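You operate a simulated robot arm through the tools that you are given. There is no shell and no other tool.

Carry out the task below with a simulated robot arm. There is one attempt and no reset: what you move stays moved.

## Task
Tare the open jar, fill it to 100 ml with plain water and weigh the water.
Fine: press tare once; leave the jar open on the pan, balance on; close the knob. Set down upright: glass jar.

The check looks at the end state, three seconds after you hand in, the way a careful person would. Anything else that was tipped, shoved, dropped, spilled or broken makes it a failure.

## Robot
A 7-joint arm with a two-finger parallel gripper, fixed in place. Base frame: the origin is on the floor under the middle of its stand, x ahead of it, y to its left, z up; the work surface is at about z = 910. Lengths are in mm, angles in degrees, forces in N, time in s.
With the tool pointing down near the work surface it reaches from about 240 to 680 mm from the base axis. Its first joint turns from -66.0 to 66.0 degrees. Payload 2.4 kg.
The tool frame sits at the grasp point between the pads (the TCP): z along the fingers, y along the line on which they close. The tips reach 30 mm beyond it. Largest opening 94 mm; finger width 28, thickness 10; the body of the gripper, 50 by 96 mm, starts 55 mm behind the TCP.
Orientation is that of the tool frame in the base frame, as a unit quaternion [w, x, y, z]. With the fingers straight down and closing along the base's y, the tool's x points along the base's -x, its y along +y and its z along -z.

## Interface
- The arm moves only by the tool drive_tool. Its argument "plan" is a list of rows, each an object (a shift or turn left out is 0, a gripper value left out holds the last) with "dp": the shift along the tool's x, y, z in mm, a list of three; "angular": the turn, a rotation vector about the tool's x, y, z in degrees, a list of three; "grip": the finger opening in mm, from 0 to 94. In form: [{"dp": [tx, ty, tz], "angular": [rx, ry, rz], "grip": grip}, ...]. A call has 1 to 20 rows; each row is the pose to reach, as a shift and turn from the pose commanded when the call began, along the tool's axes at that moment. Rows are played at 5 a second. More than 50 mm and 8.6 degrees between two rows, or a gripper value outside its range, and nothing of the call is played. A pose out of reach is approached as far as the arm can. The call stops where the force on the tool passes 50 N (or 10 N more than at its start, if that is more) or the arm is blocked; 0.2 s more then pass. The fingers move at their own pace (about 153 mm/s each) and stop on an object; they squeeze with about 43 N. The grip force told is the motor's: it shows also when the fingers shut on nothing. Time passes only in rows, and 0.2 s behind the last, so rows that repeat a pose let the fingers close. The reply holds the time, the measured pose of the TCP, the force on the tool along the base axes, the opening and the grip force, in the units named above and with some noise, with the torque about the TCP (base axes, N m) and any sound that the robot's microphone picked up.
- Cameras (640 x 400 px; columns grow to the right, rows downward): "scene" is fixed at [49.9, 482.3, 1454.6]; the picture's right is [-0.65, -0.76, 0.00], its down [-0.37, 0.32, -0.88] and it looks along [0.66, -0.57, -0.48] (base axes); focal length 320 px, centre (320, 200). "wrist" rides on the gripper at [76, 14, -102] in the tool frame; the picture's right is [-0.18, 0.98, 0.00], its down [-0.75, -0.14, -0.64] and it looks along [-0.63, -0.12, 0.77] (tool axes); focal length 243 px, centre (320, 200). There is no depth. A picture from a camera that has moved, and an enlarged one, comes with that camera's place and axes in the base frame and with its lens.
- camera(camera): a new picture of that camera. The clock stands still meanwhile.
- inspect(camera, box): a new picture of the part [left, top, right, bottom] of that camera's present view, enlarged. The clock stands still meanwhile.
- sign_off(): hands the job in; it is judged then, once.

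Places have to be worked out from the pictures, the camera data and where the tool is seen. Open the gripper and draw the arm clear of the work before you hand the job in, unless the task says otherwise.

The tools are called after "Request:" as name(argument=value, ...) on one line, values as JSON. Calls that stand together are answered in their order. drive_tool: Moves the arm, as the interface text tells. Its arguments: {"type":"object","properties":{"plan":{"type":"array","items":{"type":"object","properties":{"dp":{"type":"array","items":{"type":"number"}},"angular":{"type":"array","items":{"type":"number"}},"grip":{"type":"number"}}}}},"required":["plan"]} The other tools are called the same way: camera (camera) takes a picture; inspect (camera, box) takes an enlarged picture of a part of a camera's view; sign_off () hands the job in.

At the start:

```text
time: 0.0
tcp_pos: [372.9, 173.3, 1325.3]
tcp_rot: [0.0, 0.001, 1.0, 0.0]
wrist_force: [-0.3, 1.2, -0.1]
ft_torque: [-0.03, 0.0, 0.03]
grip_width: 94.0
finger_force: 0.1
```

scene: 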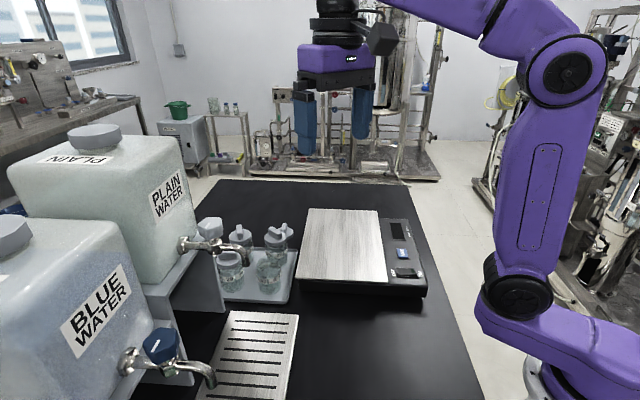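
wrist: 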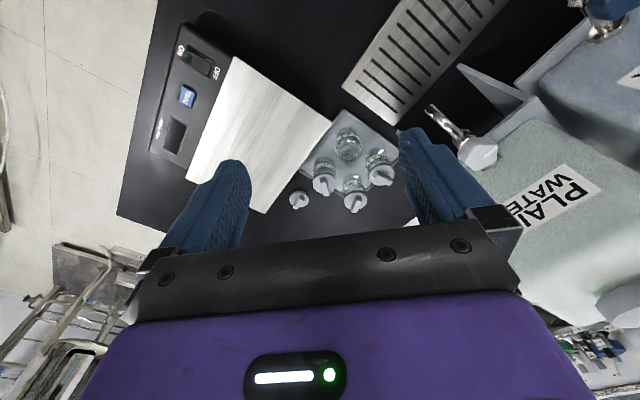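

I see two carboys (plain and blue) with taps, a drip grid, a tray of jars and a balance. I'll zoom in to identify the open jar, the balance controls and the tap.

Request:
inspect(camera="scene", box=[170, 200, 310, 310])

Request:
inspect(camera="scene", box=[290, 195, 440, 300])

Request:
inspect(camera="wrist", box=[270, 90, 510, 240])

Request:
inspect(camera="wrist", box=[120, 10, 340, 170])

Request:
inspect(camera="scene", box=[100, 200, 320, 400])

```text
3.64 times, centred on (240, 255) of scene
camera zoom: at [49.9, 482.3, 1454.6], right [-0.65, -0.76, 0.0], down [-0.37, 0.32, -0.88], along [0.66, -0.57, -0.48], focal length 1164 px, centre (611, 0)
```

zoom: 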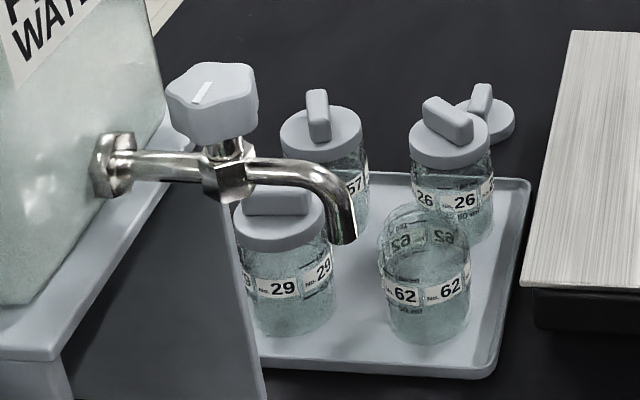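

```text
3.81 times, centred on (365, 248) of scene
camera zoom: at [49.9, 482.3, 1454.6], right [-0.65, -0.76, 0.0], down [-0.37, 0.32, -0.88], along [0.66, -0.57, -0.48], focal length 1219 px, centre (149, 19)
```

zoom: 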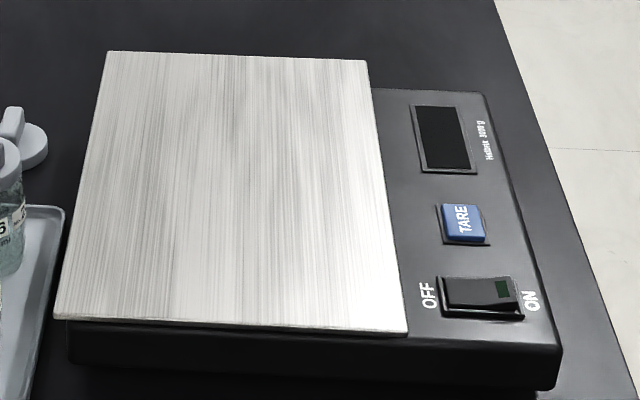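

```text
2.67 times, centred on (390, 165) of wrist
camera zoom: at [297.3, 188.3, 1428.1], right [0.18, 0.98, 0.0], down [0.75, -0.14, 0.64], along [0.63, -0.12, -0.77], focal length 647 px, centre (133, 293)
```

zoom: 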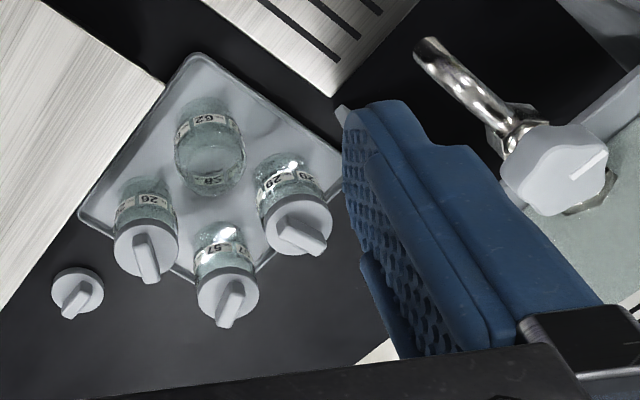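

```text
2.50 times, centred on (230, 90) of wrist
camera zoom: at [297.3, 188.3, 1428.1], right [0.18, 0.98, 0.0], down [0.75, -0.14, 0.64], along [0.63, -0.12, -0.77], focal length 606 px, centre (545, 475)
```

zoom: 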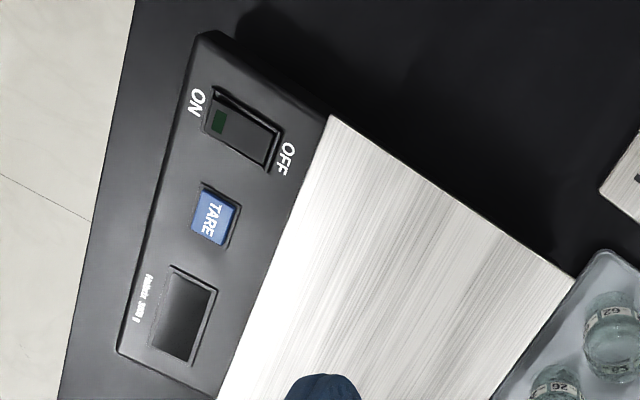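

```text
2.00 times, centred on (210, 300) of scene
camera zoom: at [49.9, 482.3, 1454.6], right [-0.65, -0.76, 0.0], down [-0.37, 0.32, -0.88], along [0.66, -0.57, -0.48], focal length 640 px, centre (540, 0)
```

zoom: 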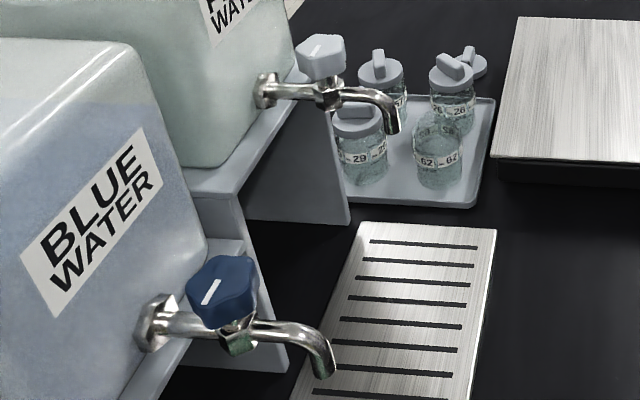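

Request:
inspect(camera="scene", box=[245, 238, 295, 294])

Request:
inspect(camera="scene", box=[170, 205, 260, 265])

Request:
inspect(camera="scene", box=[375, 210, 435, 290])

Request:
inspect(camera="wrist", box=[320, 115, 400, 170])

Request:
inspect(camera="wrist", box=[410, 0, 640, 260])

```text
7.14 times, centred on (270, 266) of scene
camera zoom: at [49.9, 482.3, 1454.6], right [-0.65, -0.76, 0.0], down [-0.37, 0.32, -0.88], along [0.66, -0.57, -0.48], focal length 2286 px, centre (677, -271)
```

zoom: 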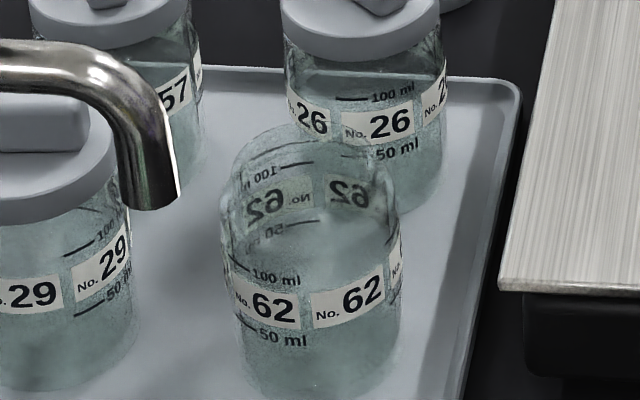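

```text
6.67 times, centred on (215, 235) of scene
camera zoom: at [49.9, 482.3, 1454.6], right [-0.65, -0.76, 0.0], down [-0.37, 0.32, -0.88], along [0.66, -0.57, -0.48], focal length 2134 px, centre (1020, -33)
```

zoom: 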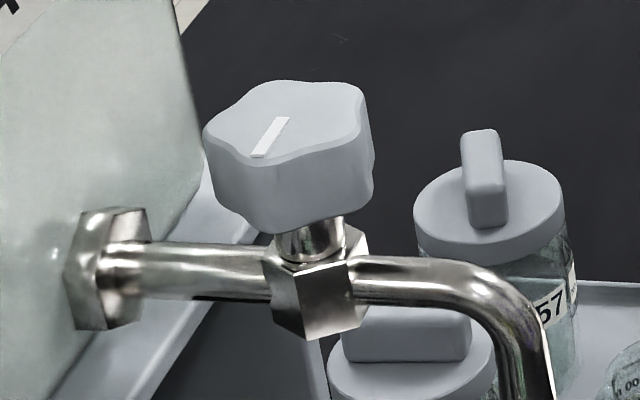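

```text
5.00 times, centred on (405, 250) of scene
camera zoom: at [49.9, 482.3, 1454.6], right [-0.65, -0.76, 0.0], down [-0.37, 0.32, -0.88], along [0.66, -0.57, -0.48], focal length 1600 px, centre (-105, -50)
```

zoom: 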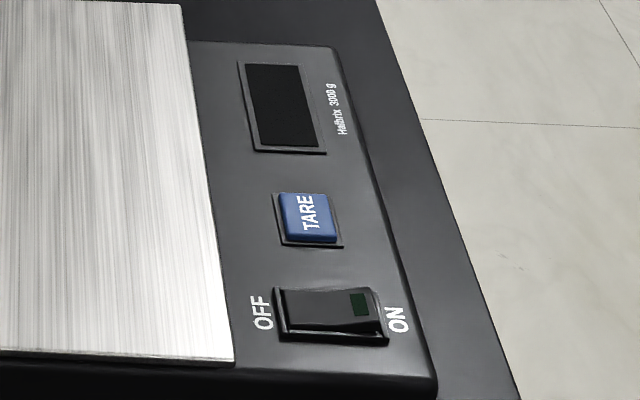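

```text
7.27 times, centred on (360, 142) of wrist
camera zoom: at [297.3, 188.3, 1428.1], right [0.18, 0.98, 0.0], down [0.75, -0.14, 0.64], along [0.63, -0.12, -0.77], focal length 1764 px, centre (29, 618)
```

zoom: 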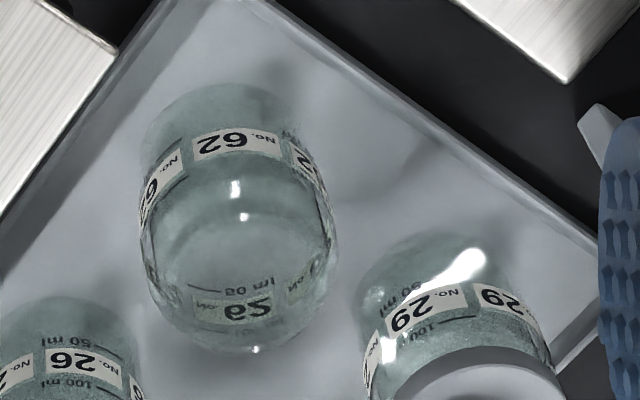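

```text
1.54 times, centred on (525, 130) of wrist
camera zoom: at [297.3, 188.3, 1428.1], right [0.18, 0.98, 0.0], down [0.75, -0.14, 0.64], along [0.63, -0.12, -0.77], focal length 373 px, centre (5, 308)
```

zoom: 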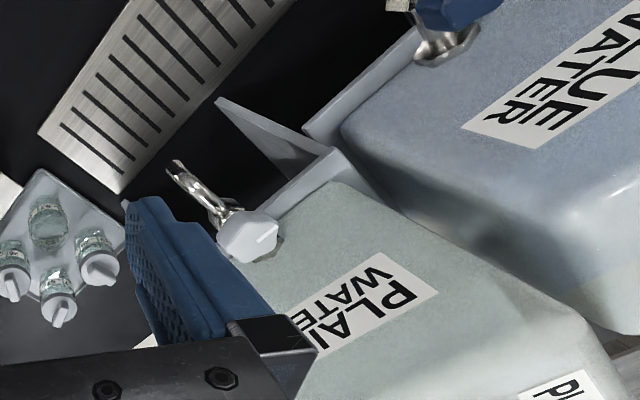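

The balance's display is dark and its ON end is raised, so it looks off; jar 62 is the empty open one with 50/100 ml marks, at about (542, 205). I'll close the fingers and move above the switch's ON end, at about (336, -50), turning the tool 45° to match the balance.

Request:
drive_tool(plan=[{"dp": [4.1, -24.8, 29.5], "angular": [0, 0, 5], "grip": 0}, {"dp": [8.2, -49.6, 59], "angular": [0, 0, 10], "grip": 0}, {"dp": [12.3, -74.4, 88.4], "angular": [0, 0, 15], "grip": 0}, {"dp": [16.4, -99.2, 117.9], "angular": [0, 0, 20], "grip": 0}, {"dp": [20.5, -124, 147.4], "angular": [0, 0, 25], "grip": 0}, {"dp": [24.6, -148.9, 176.9], "angular": [0, 0, 30], "grip": 0}, {"dp": [28.7, -173.7, 206.3], "angular": [0, 0, 35], "grip": 0}, {"dp": [32.8, -198.5, 235.8], "angular": [0, 0, 40], "grip": 0}, {"dp": [36.9, -223.3, 265.3], "angular": [0, 0, 45], "grip": 0}, {"dp": [36.9, -223.3, 265.3], "angular": [0, 0, 45], "grip": 0}])

```text
time: 2.2
tcp_pos: [337.0, -52.2, 1058.7]
tcp_rot: [0.0, 0.384, 0.924, 0.001]
wrist_force: [0.3, -0.2, 0.2]
ft_torque: [0.03, -0.02, -0.01]
grip_width: 0.1
finger_force: 32.8
```

I'm now above the switch at about (337, -52). I'll take pictures to refine where the switch, the TARE key and the jars are.

Request:
camera(camera="wrist")

Request:
camera(camera="scene")

Request:
inspect(camera="scene", box=[350, 190, 450, 310])

```text
taken
camera wrist: at [293.3, 14.8, 1162.4], right [0.83, 0.56, 0.0], down [0.43, -0.63, 0.64], along [0.36, -0.53, -0.77], focal length 243 px, centre (320, 200)
```

wrist: 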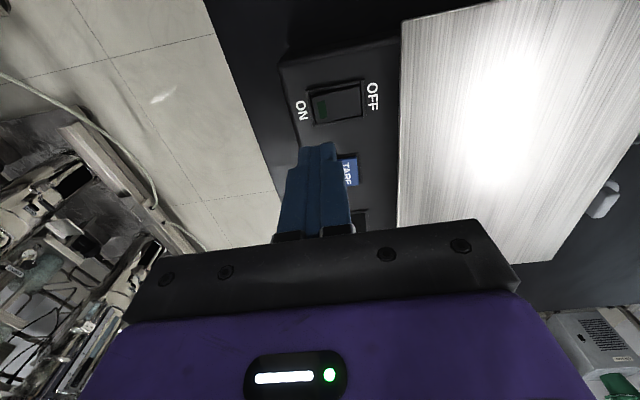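

```text
taken
```

scene: 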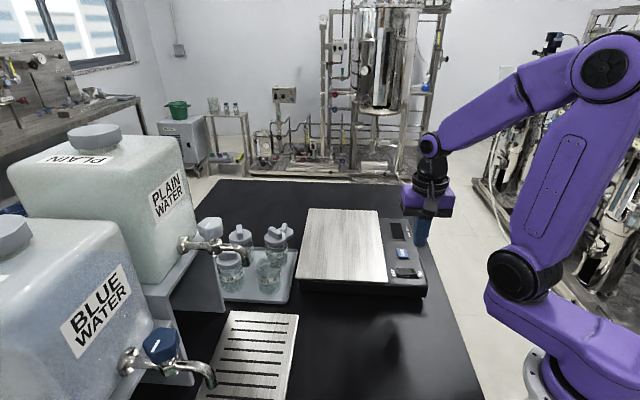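

```text
3.33 times, centred on (400, 250) of scene
camera zoom: at [49.9, 482.3, 1454.6], right [-0.65, -0.76, 0.0], down [-0.37, 0.32, -0.88], along [0.66, -0.57, -0.48], focal length 1067 px, centre (53, 33)
```

zoom: 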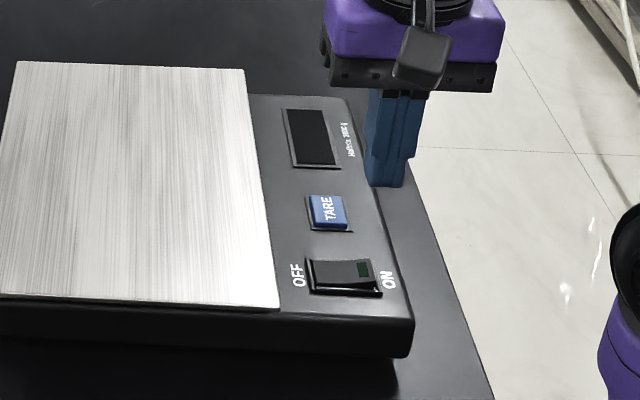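

The rocker's ON end is raised and lies around (333, -47), with its top near z≈958. I'll come down to just above it and check the alignment before pressing.

Request:
drive_tool(plan=[{"dp": [6, 1, 20], "angular": [0, 0, 3]}, {"dp": [6.5, 1, 45], "angular": [0, 0, 3]}, {"dp": [6.5, 1, 55], "angular": [0, 0, 3]}, {"dp": [6.5, 1, 55], "angular": [0, 0, 3]}])

Request:
inspect(camera="wrist", box=[260, 80, 420, 220])

Request:
inspect(camera="scene", box=[370, 220, 450, 300])

```text
time: 3.2
tcp_pos: [332.6, -44.3, 1005.5]
tcp_rot: [0.0, 0.406, 0.914, -0.001]
wrist_force: [0.4, -0.8, -0.8]
ft_torque: [-0.03, 0.01, 0.01]
grip_width: 0.1
finger_force: 33.5
```

```text
2.86 times, centred on (340, 150) of wrist
camera zoom: at [291.5, 23.6, 1108.0], right [0.85, 0.52, 0.0], down [0.4, -0.65, 0.64], along [0.33, -0.55, -0.77], focal length 693 px, centre (263, 343)
```

zoom: 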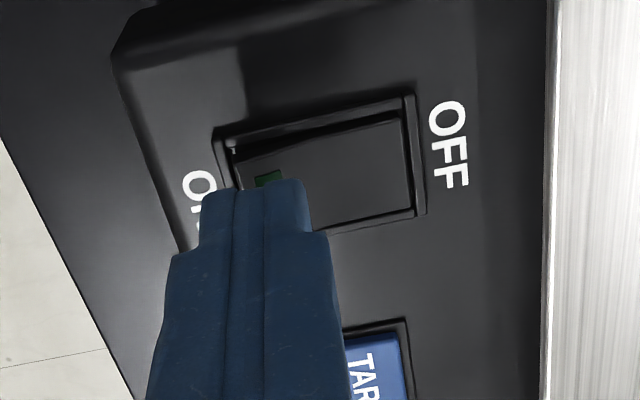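

```text
5.00 times, centred on (410, 260) of scene
camera zoom: at [49.9, 482.3, 1454.6], right [-0.65, -0.76, 0.0], down [-0.37, 0.32, -0.88], along [0.66, -0.57, -0.48], focal length 1600 px, centre (-130, -100)
```

zoom: 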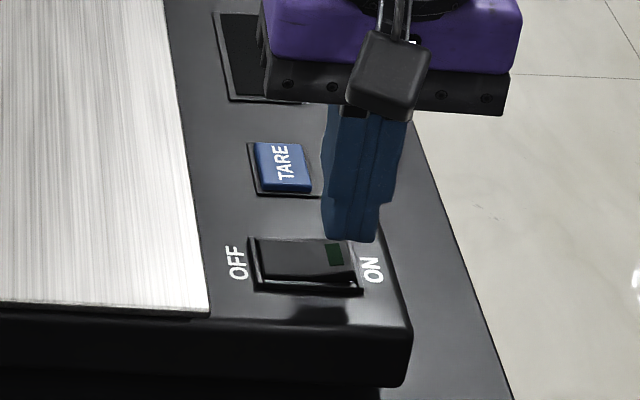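

The closed tip is over the ON half, about 18 mm above the rocker. I'll shift 3 mm inward to clear the bezel and press down in small steps, watching the force.

Request:
drive_tool(plan=[{"dp": [0, 2.5, 5]}, {"dp": [0, 2.5, 10]}, {"dp": [0, 2.5, 14]}, {"dp": [0, 2.5, 17]}, {"dp": [0, 2.5, 17]}])

Request:
inspect(camera="wrist", box=[260, 80, 420, 220])

Request:
inspect(camera="scene", box=[370, 220, 450, 300])

```text
time: 4.4
tcp_pos: [334.8, -43.3, 987.0]
tcp_rot: [0.0, 0.407, 0.913, 0.0]
wrist_force: [-0.2, -1.4, 4.0]
ft_torque: [0.0, 0.03, 0.04]
grip_width: 0.1
finger_force: 33.4
heard: click
```

```text
2.86 times, centred on (340, 150) of wrist
camera zoom: at [293.6, 24.3, 1089.8], right [0.85, 0.52, 0.0], down [0.4, -0.65, 0.64], along [0.34, -0.55, -0.77], focal length 693 px, centre (263, 343)
```

zoom: 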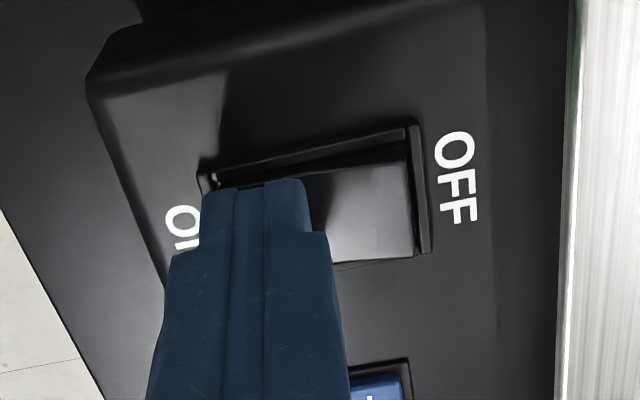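

```text
5.00 times, centred on (410, 260) of scene
camera zoom: at [49.9, 482.2, 1454.7], right [-0.65, -0.76, 0.0], down [-0.37, 0.32, -0.88], along [0.66, -0.57, -0.48], focal length 1600 px, centre (-130, -100)
```

zoom: 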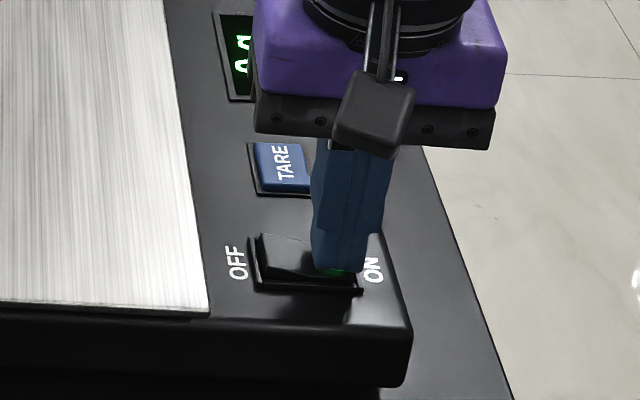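

The rocker clicked, the display lit up, and the tip contact puts the switch top at z≈957. Next I'll lift clear, read the display, and move above jar 62 with the gripper opened for a closer look.

Request:
drive_tool(plan=[{"dp": [0, 0, -30]}, {"dp": [0, 0, -70]}, {"dp": [0, 0, -110]}, {"dp": [5.9, 40, -115], "angular": [0, 0, -6]}, {"dp": [11.8, 80, -120], "angular": [0, 0, -12]}, {"dp": [17.7, 120, -125], "angular": [0, 0, -18]}, {"dp": [23.6, 160, -130], "angular": [0, 0, -24], "grip": 40}, {"dp": [29.5, 200, -133], "angular": [0, 0, -30], "grip": 84}, {"dp": [35.4, 240, -133], "angular": [0, 0, -36], "grip": 84}, {"dp": [41.3, 280, -133], "angular": [0, 0, -42], "grip": 84}, {"dp": [47.2, 319.6, -133], "angular": [0, 0, -48], "grip": 84}, {"dp": [47.2, 319.6, -133], "angular": [0, 0, -48], "grip": 84}])

Request:
camera(camera="wrist")

Request:
inspect(camera="scene", box=[370, 205, 450, 290])

```text
time: 7.0
tcp_pos: [537.7, 206.7, 1125.0]
tcp_rot: [0.0, -0.001, 1.0, 0.001]
wrist_force: [-0.1, -0.5, 0.0]
ft_torque: [-0.05, -0.01, -0.01]
grip_width: 84.0
finger_force: 0.1
```

```text
taken
camera wrist: at [461.3, 221.5, 1227.5], right [0.18, 0.98, 0.0], down [0.75, -0.14, 0.64], along [0.63, -0.12, -0.77], focal length 243 px, centre (320, 200)
```

wrist: 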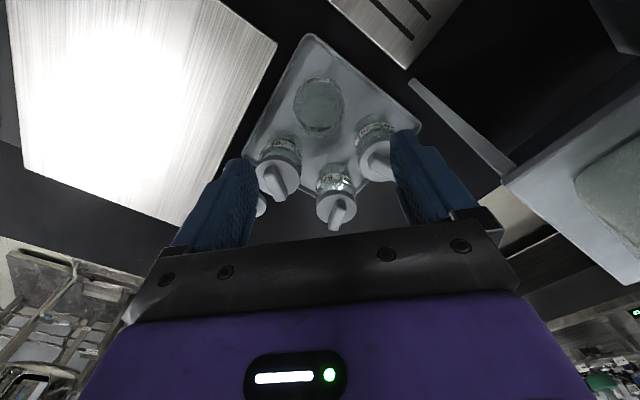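

```text
4.71 times, centred on (410, 248) of scene
camera zoom: at [49.9, 482.3, 1454.6], right [-0.65, -0.76, 0.0], down [-0.37, 0.32, -0.88], along [0.66, -0.57, -0.48], focal length 1506 px, centre (-104, -24)
```

zoom: 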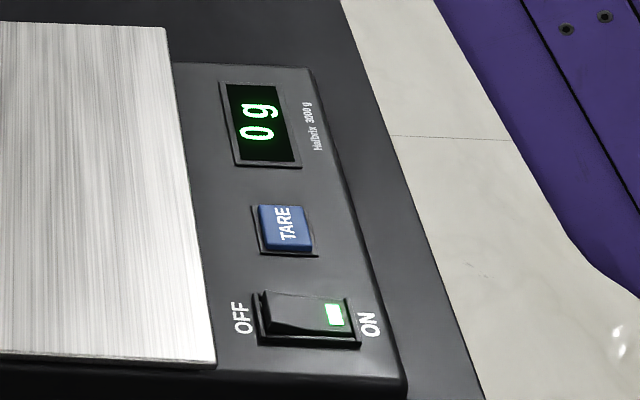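

The balance is on and reads 0 g. I'll zoom in on jar 62 in the wrist view to get its exact centre.

Request:
inspect(camera="wrist", box=[240, 50, 420, 180])

Request:
inspect(camera="scene", box=[225, 210, 315, 300])

```text
3.08 times, centred on (330, 115) of wrist
camera zoom: at [461.3, 221.5, 1227.5], right [0.18, 0.98, 0.0], down [0.75, -0.14, 0.64], along [0.63, -0.12, -0.77], focal length 746 px, centre (289, 462)
```

zoom: 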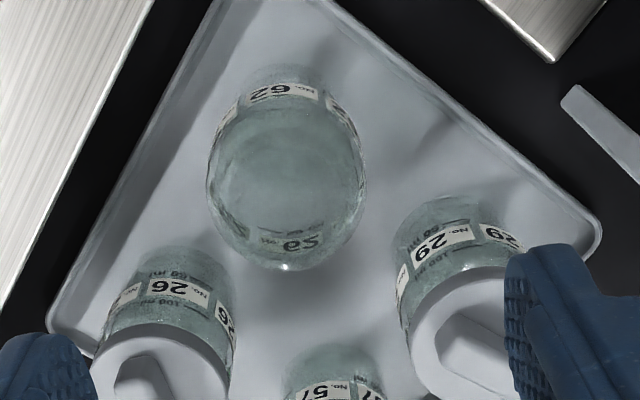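

```text
4.44 times, centred on (270, 255) of scene
camera zoom: at [49.9, 482.3, 1454.6], right [-0.65, -0.76, 0.0], down [-0.37, 0.32, -0.88], along [0.66, -0.57, -0.48], focal length 1423 px, centre (542, -44)
```

zoom: 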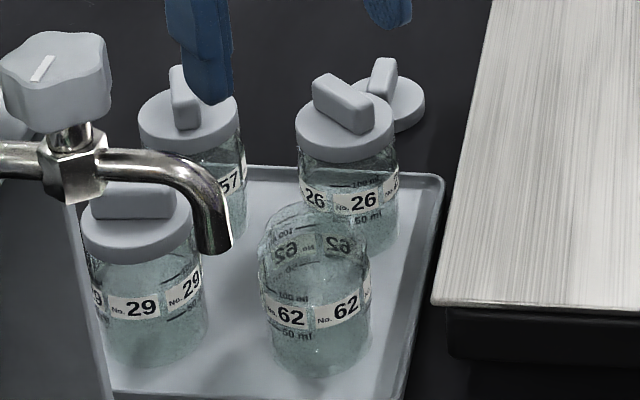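

Jar 62's mouth centre comes out at about (541.5, 206), with neighbours 26, 29 and 57 well clear of fingers closing along y. I'll descend to TCP z≈975 around its upper half.

Request:
drive_tool(plan=[{"dp": [-2, 0, 35]}, {"dp": [-3.8, 0, 70]}, {"dp": [-3.8, 0, 100]}, {"dp": [-3.8, 0, 125]}, {"dp": [-3.8, 0, 145]}, {"dp": [-3.8, 0, 150]}, {"dp": [-3.8, 0, 150]}])

Request:
camera(camera="wrist")

Request:
inspect(camera="scene", box=[225, 200, 315, 300])

```text
time: 8.6
tcp_pos: [545.1, 204.6, 970.0]
tcp_rot: [0.001, 0.0, 1.0, 0.0]
wrist_force: [0.5, 0.0, -0.2]
ft_torque: [-0.02, -0.01, 0.01]
grip_width: 84.1
finger_force: 0.1
```

```text
taken
camera wrist: at [468.6, 221.1, 1072.3], right [0.18, 0.98, 0.0], down [0.75, -0.14, 0.64], along [0.63, -0.12, -0.77], focal length 243 px, centre (320, 200)
```

wrist: 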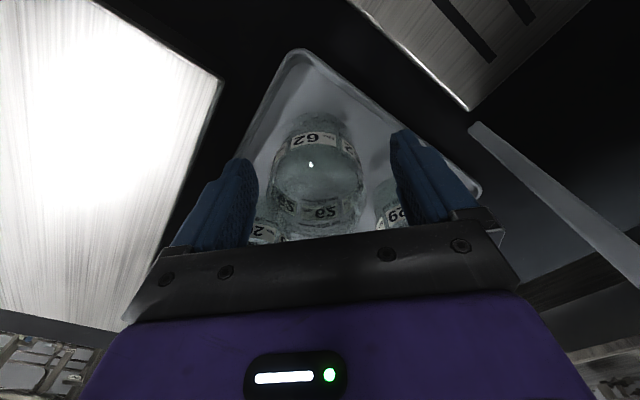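

```text
4.00 times, centred on (270, 250) of scene
camera zoom: at [49.9, 482.3, 1454.6], right [-0.65, -0.76, 0.0], down [-0.37, 0.32, -0.88], along [0.66, -0.57, -0.48], focal length 1280 px, centre (520, 0)
```

zoom: 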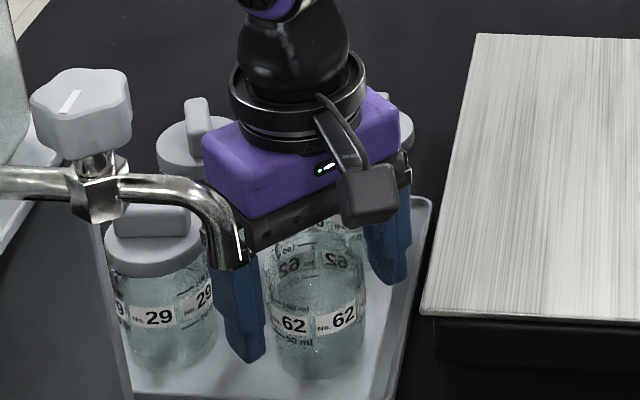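

The jar sits centred between the fingers, about 10 to 15 mm clear on each side. Closing now.

Request:
drive_tool(plan=[{"grip": 66}, {"grip": 60}, {"grip": 48}, {"grip": 44}, {"grip": 44}])

Request:
inspect(camera="scene", box=[225, 200, 315, 300])

```text
time: 9.8
tcp_pos: [545.3, 205.3, 969.1]
tcp_rot: [0.0, 0.0, 1.0, 0.0]
wrist_force: [0.3, 0.2, 0.8]
ft_torque: [0.0, 0.0, 0.0]
grip_width: 59.3
finger_force: 42.4
```

```text
4.00 times, centred on (270, 250) of scene
camera zoom: at [49.9, 482.3, 1454.6], right [-0.65, -0.76, 0.0], down [-0.37, 0.32, -0.88], along [0.66, -0.57, -0.48], focal length 1280 px, centre (520, 0)
```

zoom: 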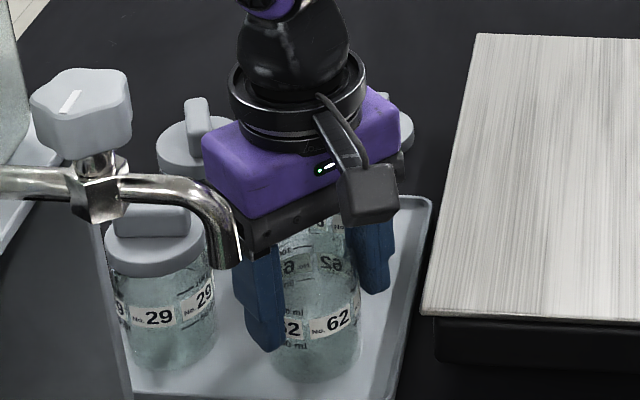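

The fingers hold the jar, with an opening of 59.3 mm and 42 N of grip. I'll lift straight up and carry it over the pan, towards (505, 15).

Request:
drive_tool(plan=[{"dp": [0, 0, -15]}, {"dp": [0, 0, -40]}, {"dp": [0, 0, -75]}, {"dp": [0, 0, -110]}, {"dp": [0, 0, -125]}, {"dp": [4, -20, -125]}, {"dp": [12, -60, -125]}, {"dp": [20, -100, -125]}, {"dp": [28, -140, -125]}, {"dp": [35, -172, -125]}, {"dp": [38.7, -190.9, -125]}, {"dp": [38.7, -190.9, -125]}, {"dp": [38.7, -190.9, -125]}])

Request:
camera(camera="scene")

Request:
camera(camera="wrist")

```text
time: 12.6
tcp_pos: [504.9, 15.2, 1095.6]
tcp_rot: [0.0, 0.0, 1.0, 0.0]
wrist_force: [0.3, -0.1, -1.2]
ft_torque: [0.03, 0.02, 0.0]
grip_width: 59.0
finger_force: 42.9
```

```text
taken
```

scene: 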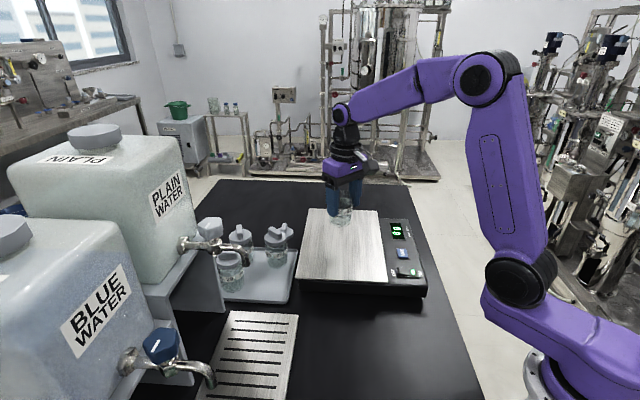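

```text
taken
camera wrist: at [428.9, 31.1, 1198.1], right [0.18, 0.98, 0.0], down [0.75, -0.14, 0.64], along [0.63, -0.12, -0.77], focal length 243 px, centre (320, 200)
```

wrist: 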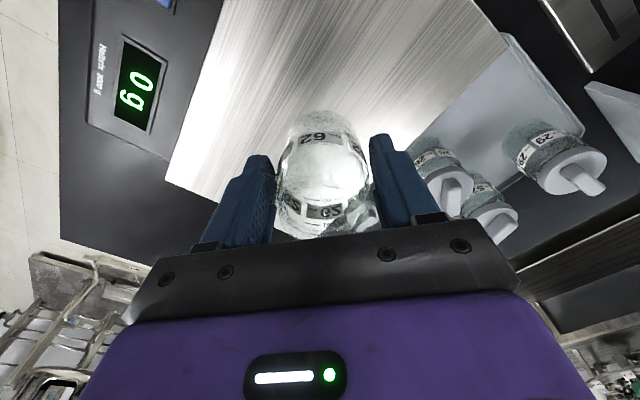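

The jar is over the pan, hanging about 70 mm above it. I'll lower most of the way and check the gap.

Request:
drive_tool(plan=[{"dp": [0, 0, 20]}, {"dp": [0, 0, 40]}, {"dp": [0, 0, 55]}, {"dp": [0, 0, 60]}, {"dp": [0, 0, 60]}, {"dp": [0, 0, 60]}])

Request:
inspect(camera="scene", box=[290, 150, 430, 290])

```text
time: 14.0
tcp_pos: [507.3, 13.9, 1035.6]
tcp_rot: [0.0, 0.0, 1.0, 0.0]
wrist_force: [-0.3, 0.4, -1.3]
ft_torque: [-0.02, 0.04, 0.02]
grip_width: 59.2
finger_force: 42.7
```

```text
2.86 times, centred on (360, 220) of scene
camera zoom: at [50.0, 482.3, 1454.6], right [-0.65, -0.76, 0.0], down [-0.37, 0.32, -0.88], along [0.66, -0.57, -0.48], focal length 914 px, centre (206, 143)
```

zoom: 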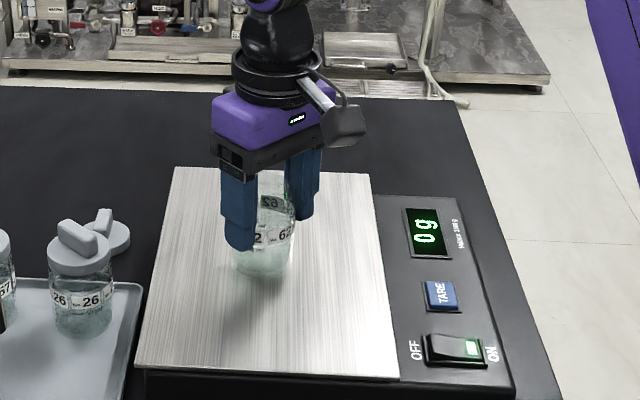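

The display still shows 0 g, so the jar isn't touching yet. I'll lower in 2 mm steps, watching the force and the display.

Request:
drive_tool(plan=[{"dp": [0, 0, 2]}, {"dp": [0, 0, 4]}, {"dp": [0, 0, 6]}, {"dp": [0, 0, 7]}, {"dp": [0, 0, 7]}])

Request:
inspect(camera="scene", box=[290, 150, 430, 290])

```text
time: 15.2
tcp_pos: [507.5, 14.9, 1030.2]
tcp_rot: [0.004, 0.0, 1.0, 0.0]
wrist_force: [3.1, -1.4, 25.3]
ft_torque: [-0.03, -0.34, -0.05]
grip_width: 58.8
finger_force: 42.3
```

```text
2.86 times, centred on (360, 220) of scene
camera zoom: at [49.6, 482.2, 1454.7], right [-0.65, -0.76, 0.0], down [-0.37, 0.32, -0.88], along [0.66, -0.57, -0.48], focal length 914 px, centre (206, 143)
```

zoom: 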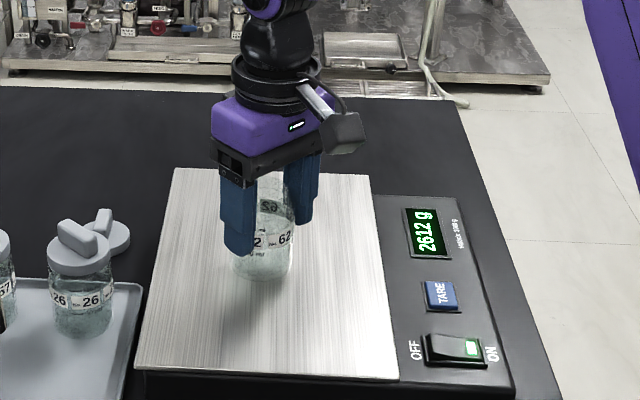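

It's in contact with about 25 N of push (display 2612 g). I'll ease up a few millimetres to relieve it before releasing.

Request:
drive_tool(plan=[{"dp": [0, 0, -1]}, {"dp": [0, 0, -2]}, {"dp": [0, 0, -2]}])

Request:
inspect(camera="scene", box=[290, 150, 430, 290])

```text
time: 16.0
tcp_pos: [505.4, 14.8, 1030.8]
tcp_rot: [0.0, 0.0, 1.0, 0.0]
wrist_force: [3.4, 0.6, 5.7]
ft_torque: [0.07, -0.43, 0.03]
grip_width: 59.0
finger_force: 43.0
```

```text
2.86 times, centred on (360, 220) of scene
camera zoom: at [49.9, 482.3, 1454.6], right [-0.65, -0.76, 0.0], down [-0.37, 0.32, -0.88], along [0.66, -0.57, -0.48], focal length 914 px, centre (206, 143)
```

zoom: 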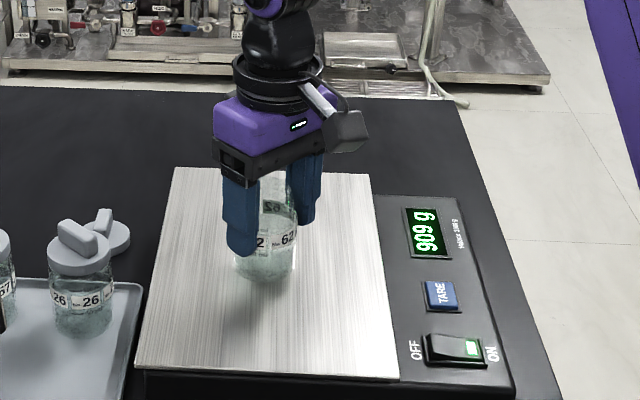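

The push is down to about 6 N (909 g). I'll raise a touch more, then open the fingers.

Request:
drive_tool(plan=[{"dp": [0, 0, -0.6]}, {"dp": [0, 0, -0.6]}, {"dp": [0, 0, -0.6], "grip": 64}, {"dp": [0, 0, -0.6], "grip": 72}, {"dp": [0, 0, -0.6], "grip": 84}, {"dp": [0, 0, -0.6], "grip": 84}])

Request:
inspect(camera="scene", box=[290, 150, 430, 290])

Request:
camera(camera="wrist")

```text
time: 17.4
tcp_pos: [507.0, 12.5, 1032.3]
tcp_rot: [0.0, 0.0, 1.0, 0.0]
wrist_force: [-0.6, 0.4, -0.4]
ft_torque: [-0.05, 0.01, 0.01]
grip_width: 84.0
finger_force: 0.0
```

```text
2.86 times, centred on (360, 220) of scene
camera zoom: at [49.9, 482.3, 1454.6], right [-0.65, -0.76, 0.0], down [-0.37, 0.32, -0.88], along [0.66, -0.57, -0.48], focal length 914 px, centre (206, 143)
```

zoom: 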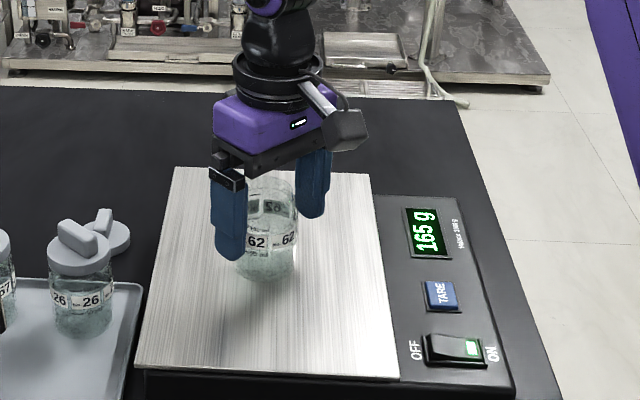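

```text
taken
camera wrist: at [429.6, 29.9, 1135.0], right [0.18, 0.98, 0.0], down [0.75, -0.14, 0.64], along [0.63, -0.12, -0.77], focal length 243 px, centre (320, 200)
```

wrist: 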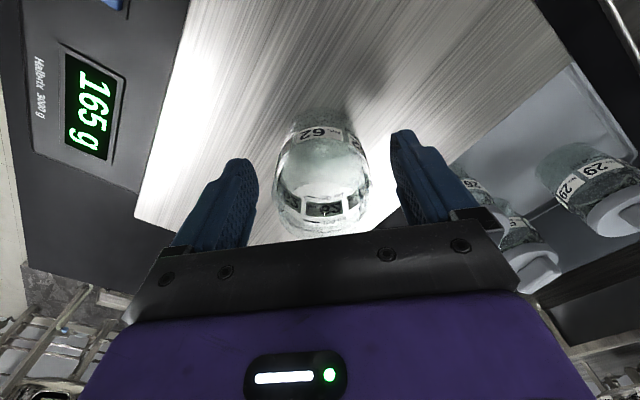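

The jar stands free on the pan and the balance reads 165 g. I'll rise clear, close the fingers, and move above the TARE key at about (394, -86), turned 45° again.

Request:
drive_tool(plan=[{"dp": [0, 0, -30]}, {"dp": [0, 0, -70]}, {"dp": [0, 0, -110]}, {"dp": [10, -9, -118], "angular": [0, 0, 5], "grip": 84}, {"dp": [30, -27, -118], "angular": [0, 0, 12], "grip": 40}, {"dp": [55, -50, -118], "angular": [0, 0, 20], "grip": 0}, {"dp": [80, -73, -100], "angular": [0, 0, 28], "grip": 0}, {"dp": [100, -91, -70], "angular": [0, 0, 36], "grip": 0}, {"dp": [111, -101, -35], "angular": [0, 0, 44], "grip": 0}, {"dp": [111, -101, -10], "angular": [0, 0, 48], "grip": 0}, {"dp": [111, -101, -10], "angular": [0, 0, 48], "grip": 0}, {"dp": [111, -101, -10], "angular": [0, 0, 48], "grip": 0}])

Request:
camera(camera="wrist")

Request:
inspect(camera="scene", box=[330, 170, 450, 290])

```text
time: 20.0
tcp_pos: [396.5, -85.4, 1043.2]
tcp_rot: [-0.001, 0.406, 0.914, 0.001]
wrist_force: [0.4, 0.3, -0.1]
ft_torque: [0.01, -0.02, 0.0]
grip_width: 0.0
finger_force: 32.6
```

```text
taken
camera wrist: at [355.9, -17.9, 1145.2], right [0.85, 0.52, 0.0], down [0.4, -0.65, 0.64], along [0.33, -0.55, -0.77], focal length 243 px, centre (320, 200)
```

wrist: 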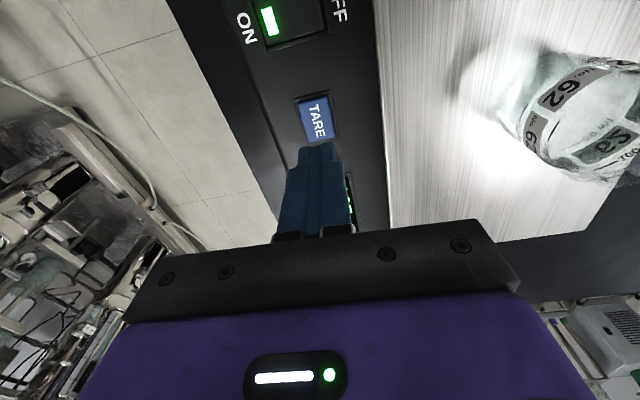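

```text
3.33 times, centred on (390, 230) of scene
camera zoom: at [49.9, 482.3, 1454.6], right [-0.65, -0.76, 0.0], down [-0.37, 0.32, -0.88], along [0.66, -0.57, -0.48], focal length 1067 px, centre (87, 100)
```

zoom: 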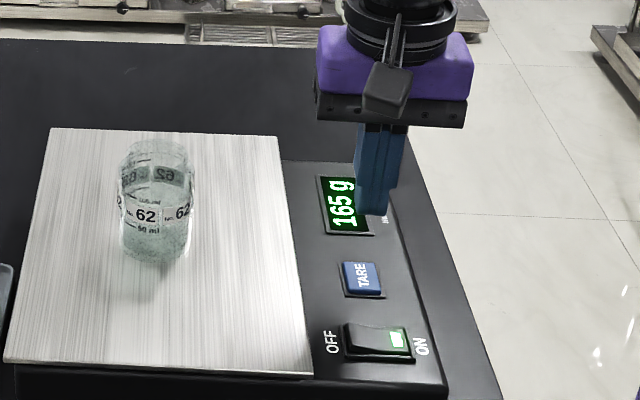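

TARE comes out at about (393, -83), with its top near z≈956. I'll come down to about 8 mm above it and check before the single press.

Request:
drive_tool(plan=[{"dp": [3.4, 0, 20]}, {"dp": [3.4, 0, 38]}, {"dp": [3.4, 0, 43]}, {"dp": [3.4, 0, 43]}, {"dp": [3.4, 0, 43]}])

Request:
inspect(camera="wrist", box=[260, 80, 420, 220])

Request:
inspect(camera="scene", box=[370, 210, 450, 290])

```text
time: 21.2
tcp_pos: [393.0, -82.9, 998.9]
tcp_rot: [0.0, 0.407, 0.914, 0.0]
wrist_force: [0.1, -0.3, 0.1]
ft_torque: [-0.04, 0.0, -0.01]
grip_width: 0.0
finger_force: 33.0
```

```text
2.86 times, centred on (340, 150) of wrist
camera zoom: at [353.3, -15.3, 1100.7], right [0.85, 0.52, 0.0], down [0.4, -0.65, 0.64], along [0.33, -0.55, -0.77], focal length 693 px, centre (263, 343)
```

zoom: 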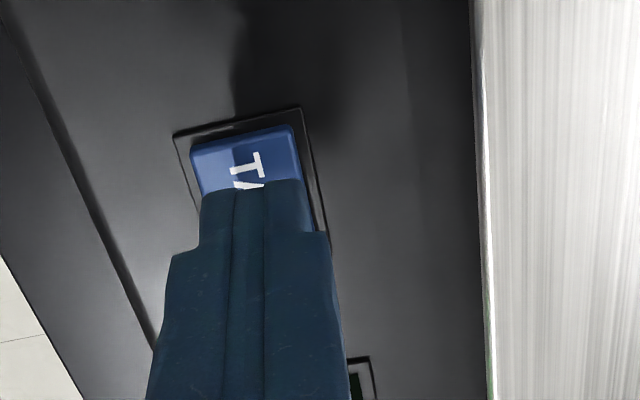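

```text
5.00 times, centred on (410, 250) of scene
camera zoom: at [49.9, 482.3, 1454.6], right [-0.65, -0.76, 0.0], down [-0.37, 0.32, -0.88], along [0.66, -0.57, -0.48], focal length 1600 px, centre (-130, -50)
```

zoom: 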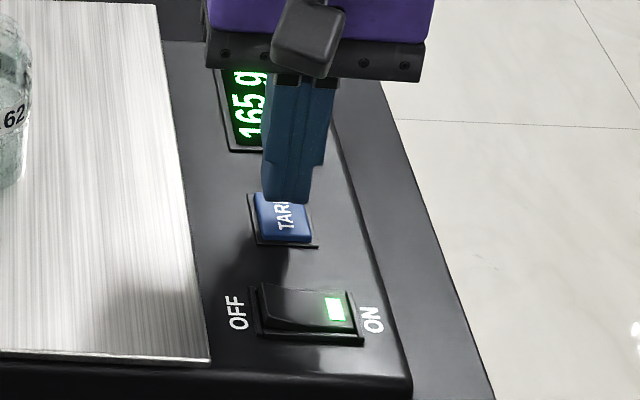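

The tip would land about 5 mm off toward the display side, so I'll shift 5 mm along tool +x. Then I'll make one slow press.

Request:
drive_tool(plan=[{"dp": [5, 0, 2]}, {"dp": [5, 0, 6]}, {"dp": [5, 0, 9]}, {"dp": [5, 0, 11]}, {"dp": [5, 0, 12]}, {"dp": [5, 0, 12]}])

Request:
inspect(camera="scene", box=[370, 210, 450, 290])

```text
time: 22.6
tcp_pos: [389.3, -81.1, 987.0]
tcp_rot: [0.0, 0.406, 0.914, 0.0]
wrist_force: [-0.5, -0.4, 1.1]
ft_torque: [0.02, -0.02, 0.0]
grip_width: 0.0
finger_force: 33.2
```

```text
5.00 times, centred on (410, 250) of scene
camera zoom: at [49.9, 482.3, 1454.6], right [-0.65, -0.76, 0.0], down [-0.37, 0.32, -0.88], along [0.66, -0.57, -0.48], focal length 1600 px, centre (-130, -50)
```

zoom: 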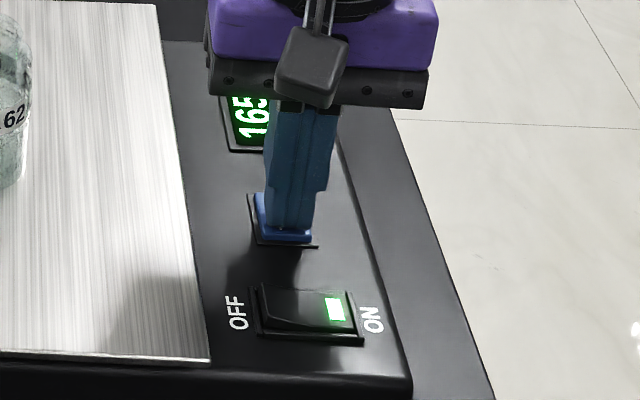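

Light contact (about 1 N), and the display still shows 165. I'll press a little deeper.

Request:
drive_tool(plan=[{"dp": [0, 0, 0.7]}, {"dp": [0, 0, 1.4]}, {"dp": [0, 0, 1.4]}])

Request:
inspect(camera="scene", box=[370, 210, 450, 290])

```text
time: 23.4
tcp_pos: [389.8, -80.7, 986.8]
tcp_rot: [0.0, 0.407, 0.914, 0.0]
wrist_force: [-0.9, -0.2, 0.7]
ft_torque: [0.01, 0.01, 0.04]
grip_width: 0.0
finger_force: 32.5
```

```text
5.00 times, centred on (410, 250) of scene
camera zoom: at [49.9, 482.3, 1454.6], right [-0.65, -0.76, 0.0], down [-0.37, 0.32, -0.88], along [0.66, -0.57, -0.48], focal length 1600 px, centre (-130, -50)
```

zoom: 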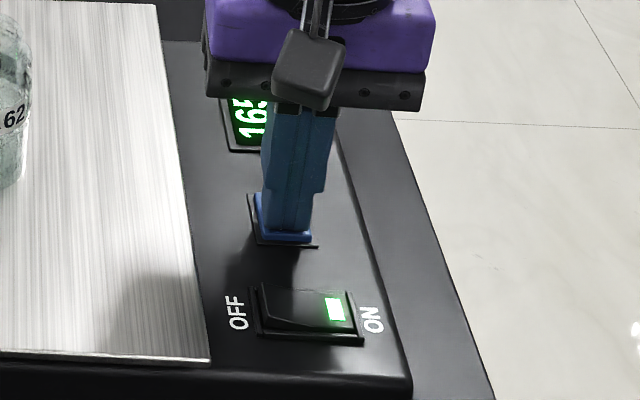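

There's still no click and the force is very low. I'll keep going in 1 mm steps.

Request:
drive_tool(plan=[{"dp": [0, 0, 1]}, {"dp": [0, 0, 1.8]}, {"dp": [0, 0, 1.8]}])

Request:
inspect(camera="scene", box=[370, 210, 450, 290])

```text
time: 24.2
tcp_pos: [389.0, -82.2, 984.6]
tcp_rot: [0.001, 0.407, 0.914, 0.0]
wrist_force: [0.3, 0.4, 2.1]
ft_torque: [0.03, -0.03, 0.0]
grip_width: 0.0
finger_force: 32.9
heard: click
```

```text
5.00 times, centred on (410, 250) of scene
camera zoom: at [49.9, 482.3, 1454.6], right [-0.65, -0.76, 0.0], down [-0.37, 0.32, -0.88], along [0.66, -0.57, -0.48], focal length 1600 px, centre (-130, -50)
```

zoom: 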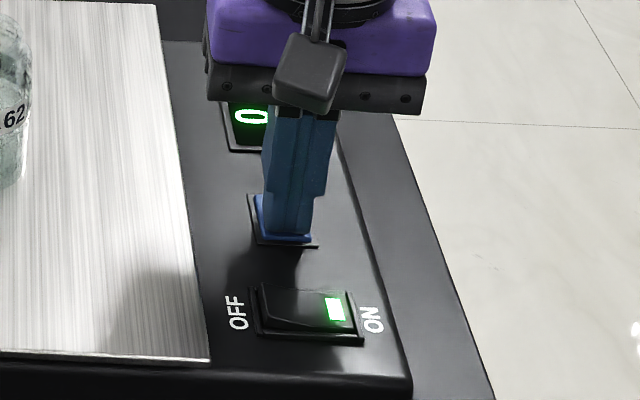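

The click came and the display changed to 0, so the tare took with a single press. I'll lift off, turn back, open the fingers, and move behind the jar for a tilted re-grip. A vertical hand would hit the spout at the tap.

Request:
drive_tool(plan=[{"dp": [0, 0, -20]}, {"dp": [0, 0, -60]}, {"dp": [0, 0, -100]}, {"dp": [0, 0, -130]}, {"dp": [6.6, 13, -140], "angular": [0, 0, -7]}, {"dp": [13, 26, -140], "angular": [0, 0, -14]}, {"dp": [20, 39, -140], "angular": [0, 0, -21]}, {"dp": [26, 52, -140], "angular": [0, 0, -28], "grip": 30}, {"dp": [33, 65, -140], "angular": [0, 0, -35], "grip": 84}, {"dp": [39, 78, -140], "angular": [0, 0, -42], "grip": 84}, {"dp": [45.9, 90.6, -140], "angular": [0, 0, -48], "grip": 84}, {"dp": [45.9, 90.6, -140], "angular": [0, 0, -48], "grip": 84}])

Request:
inspect(camera="scene", box=[290, 170, 450, 290])

Request:
camera(camera="wrist")

```text
time: 26.8
tcp_pos: [426.9, 15.3, 1124.4]
tcp_rot: [0.0, -0.001, 1.0, 0.0]
wrist_force: [-0.4, 0.7, -0.6]
ft_torque: [0.0, 0.0, 0.01]
grip_width: 83.9
finger_force: 0.1
```

```text
3.33 times, centred on (370, 230) of scene
camera zoom: at [49.9, 482.3, 1454.6], right [-0.65, -0.76, 0.0], down [-0.37, 0.32, -0.88], along [0.66, -0.57, -0.48], focal length 1067 px, centre (153, 100)
```

zoom: 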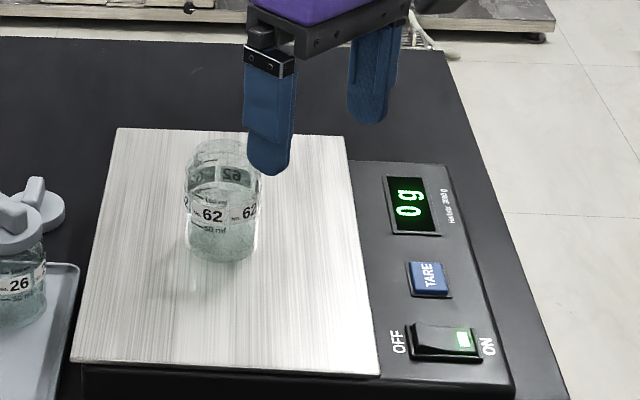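

```text
taken
camera wrist: at [350.3, 31.2, 1226.8], right [0.18, 0.98, 0.0], down [0.75, -0.14, 0.64], along [0.63, -0.12, -0.77], focal length 243 px, centre (320, 200)
```

wrist: 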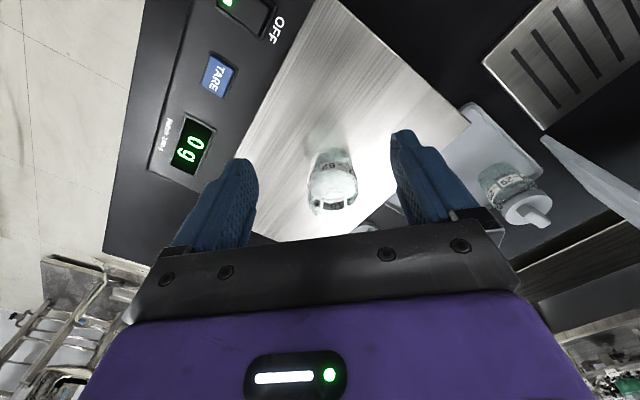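

The balance shows 0 g with the jar on it. I'll zoom in to check the jar's position before tilting.

Request:
inspect(camera="wrist", box=[280, 130, 390, 230])

Request:
inspect(camera="scene", box=[325, 205, 375, 255])

```text
4.00 times, centred on (335, 180) of wrist
camera zoom: at [350.3, 31.2, 1226.8], right [0.18, 0.98, 0.0], down [0.75, -0.14, 0.64], along [0.63, -0.12, -0.77], focal length 970 px, centre (260, 280)
```

zoom: 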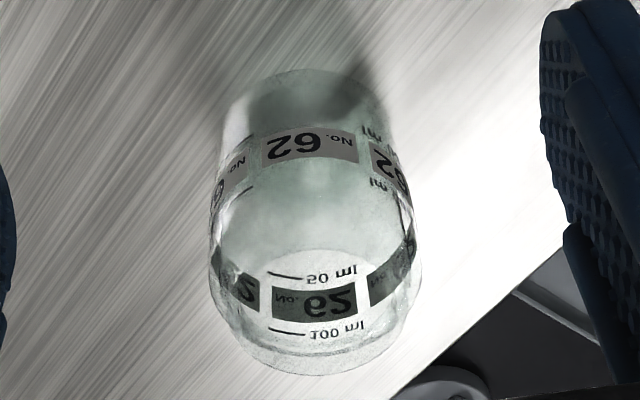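

```text
8.00 times, centred on (350, 230) of scene
camera zoom: at [49.9, 482.3, 1454.6], right [-0.65, -0.76, 0.0], down [-0.37, 0.32, -0.88], along [0.66, -0.57, -0.48], focal length 2561 px, centre (80, -40)
```

zoom: 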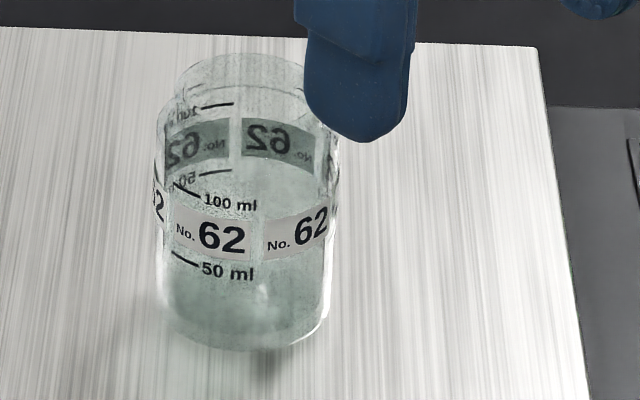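

The jar stands near (504, 15) and has a shoulder and a narrower neck, so I'll grip the straight body. I'll tilt the tool 45° outward here, in free air, and check that the arm reaches it.

Request:
drive_tool(plan=[{"angular": [0, -7.5, 0]}, {"angular": [0, -15, 0]}, {"angular": [0, -22.5, 0]}, {"angular": [0, -30, 0]}, {"angular": [0, -37.5, 0]}, {"angular": [0, -45, 0]}, {"angular": [0, -45, 0]}, {"angular": [0, -45, 0]}])

Request:
camera(camera="scene")

Request:
camera(camera="wrist")

```text
time: 28.6
tcp_pos: [426.4, 14.7, 1124.6]
tcp_rot: [0.365, -0.003, 0.931, 0.005]
wrist_force: [0.1, 0.0, 0.5]
ft_torque: [-0.05, 0.03, 0.0]
grip_width: 84.0
finger_force: 0.0
```

```text
taken
```

scene: 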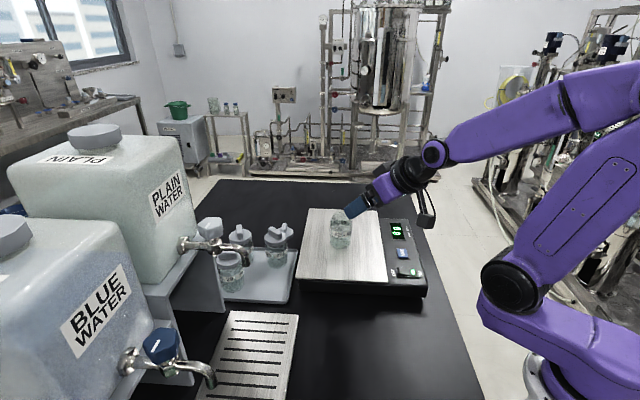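

```text
taken
camera wrist: at [299.8, 30.6, 1147.6], right [0.13, 0.98, 0.13], down [0.12, -0.15, 0.98], along [0.98, -0.11, -0.13], focal length 243 px, centre (320, 200)
```

wrist: 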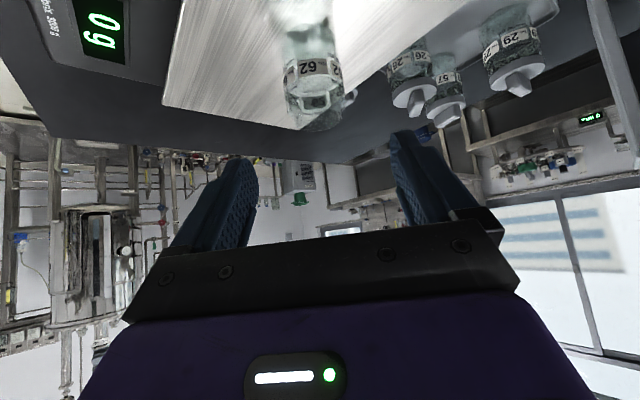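

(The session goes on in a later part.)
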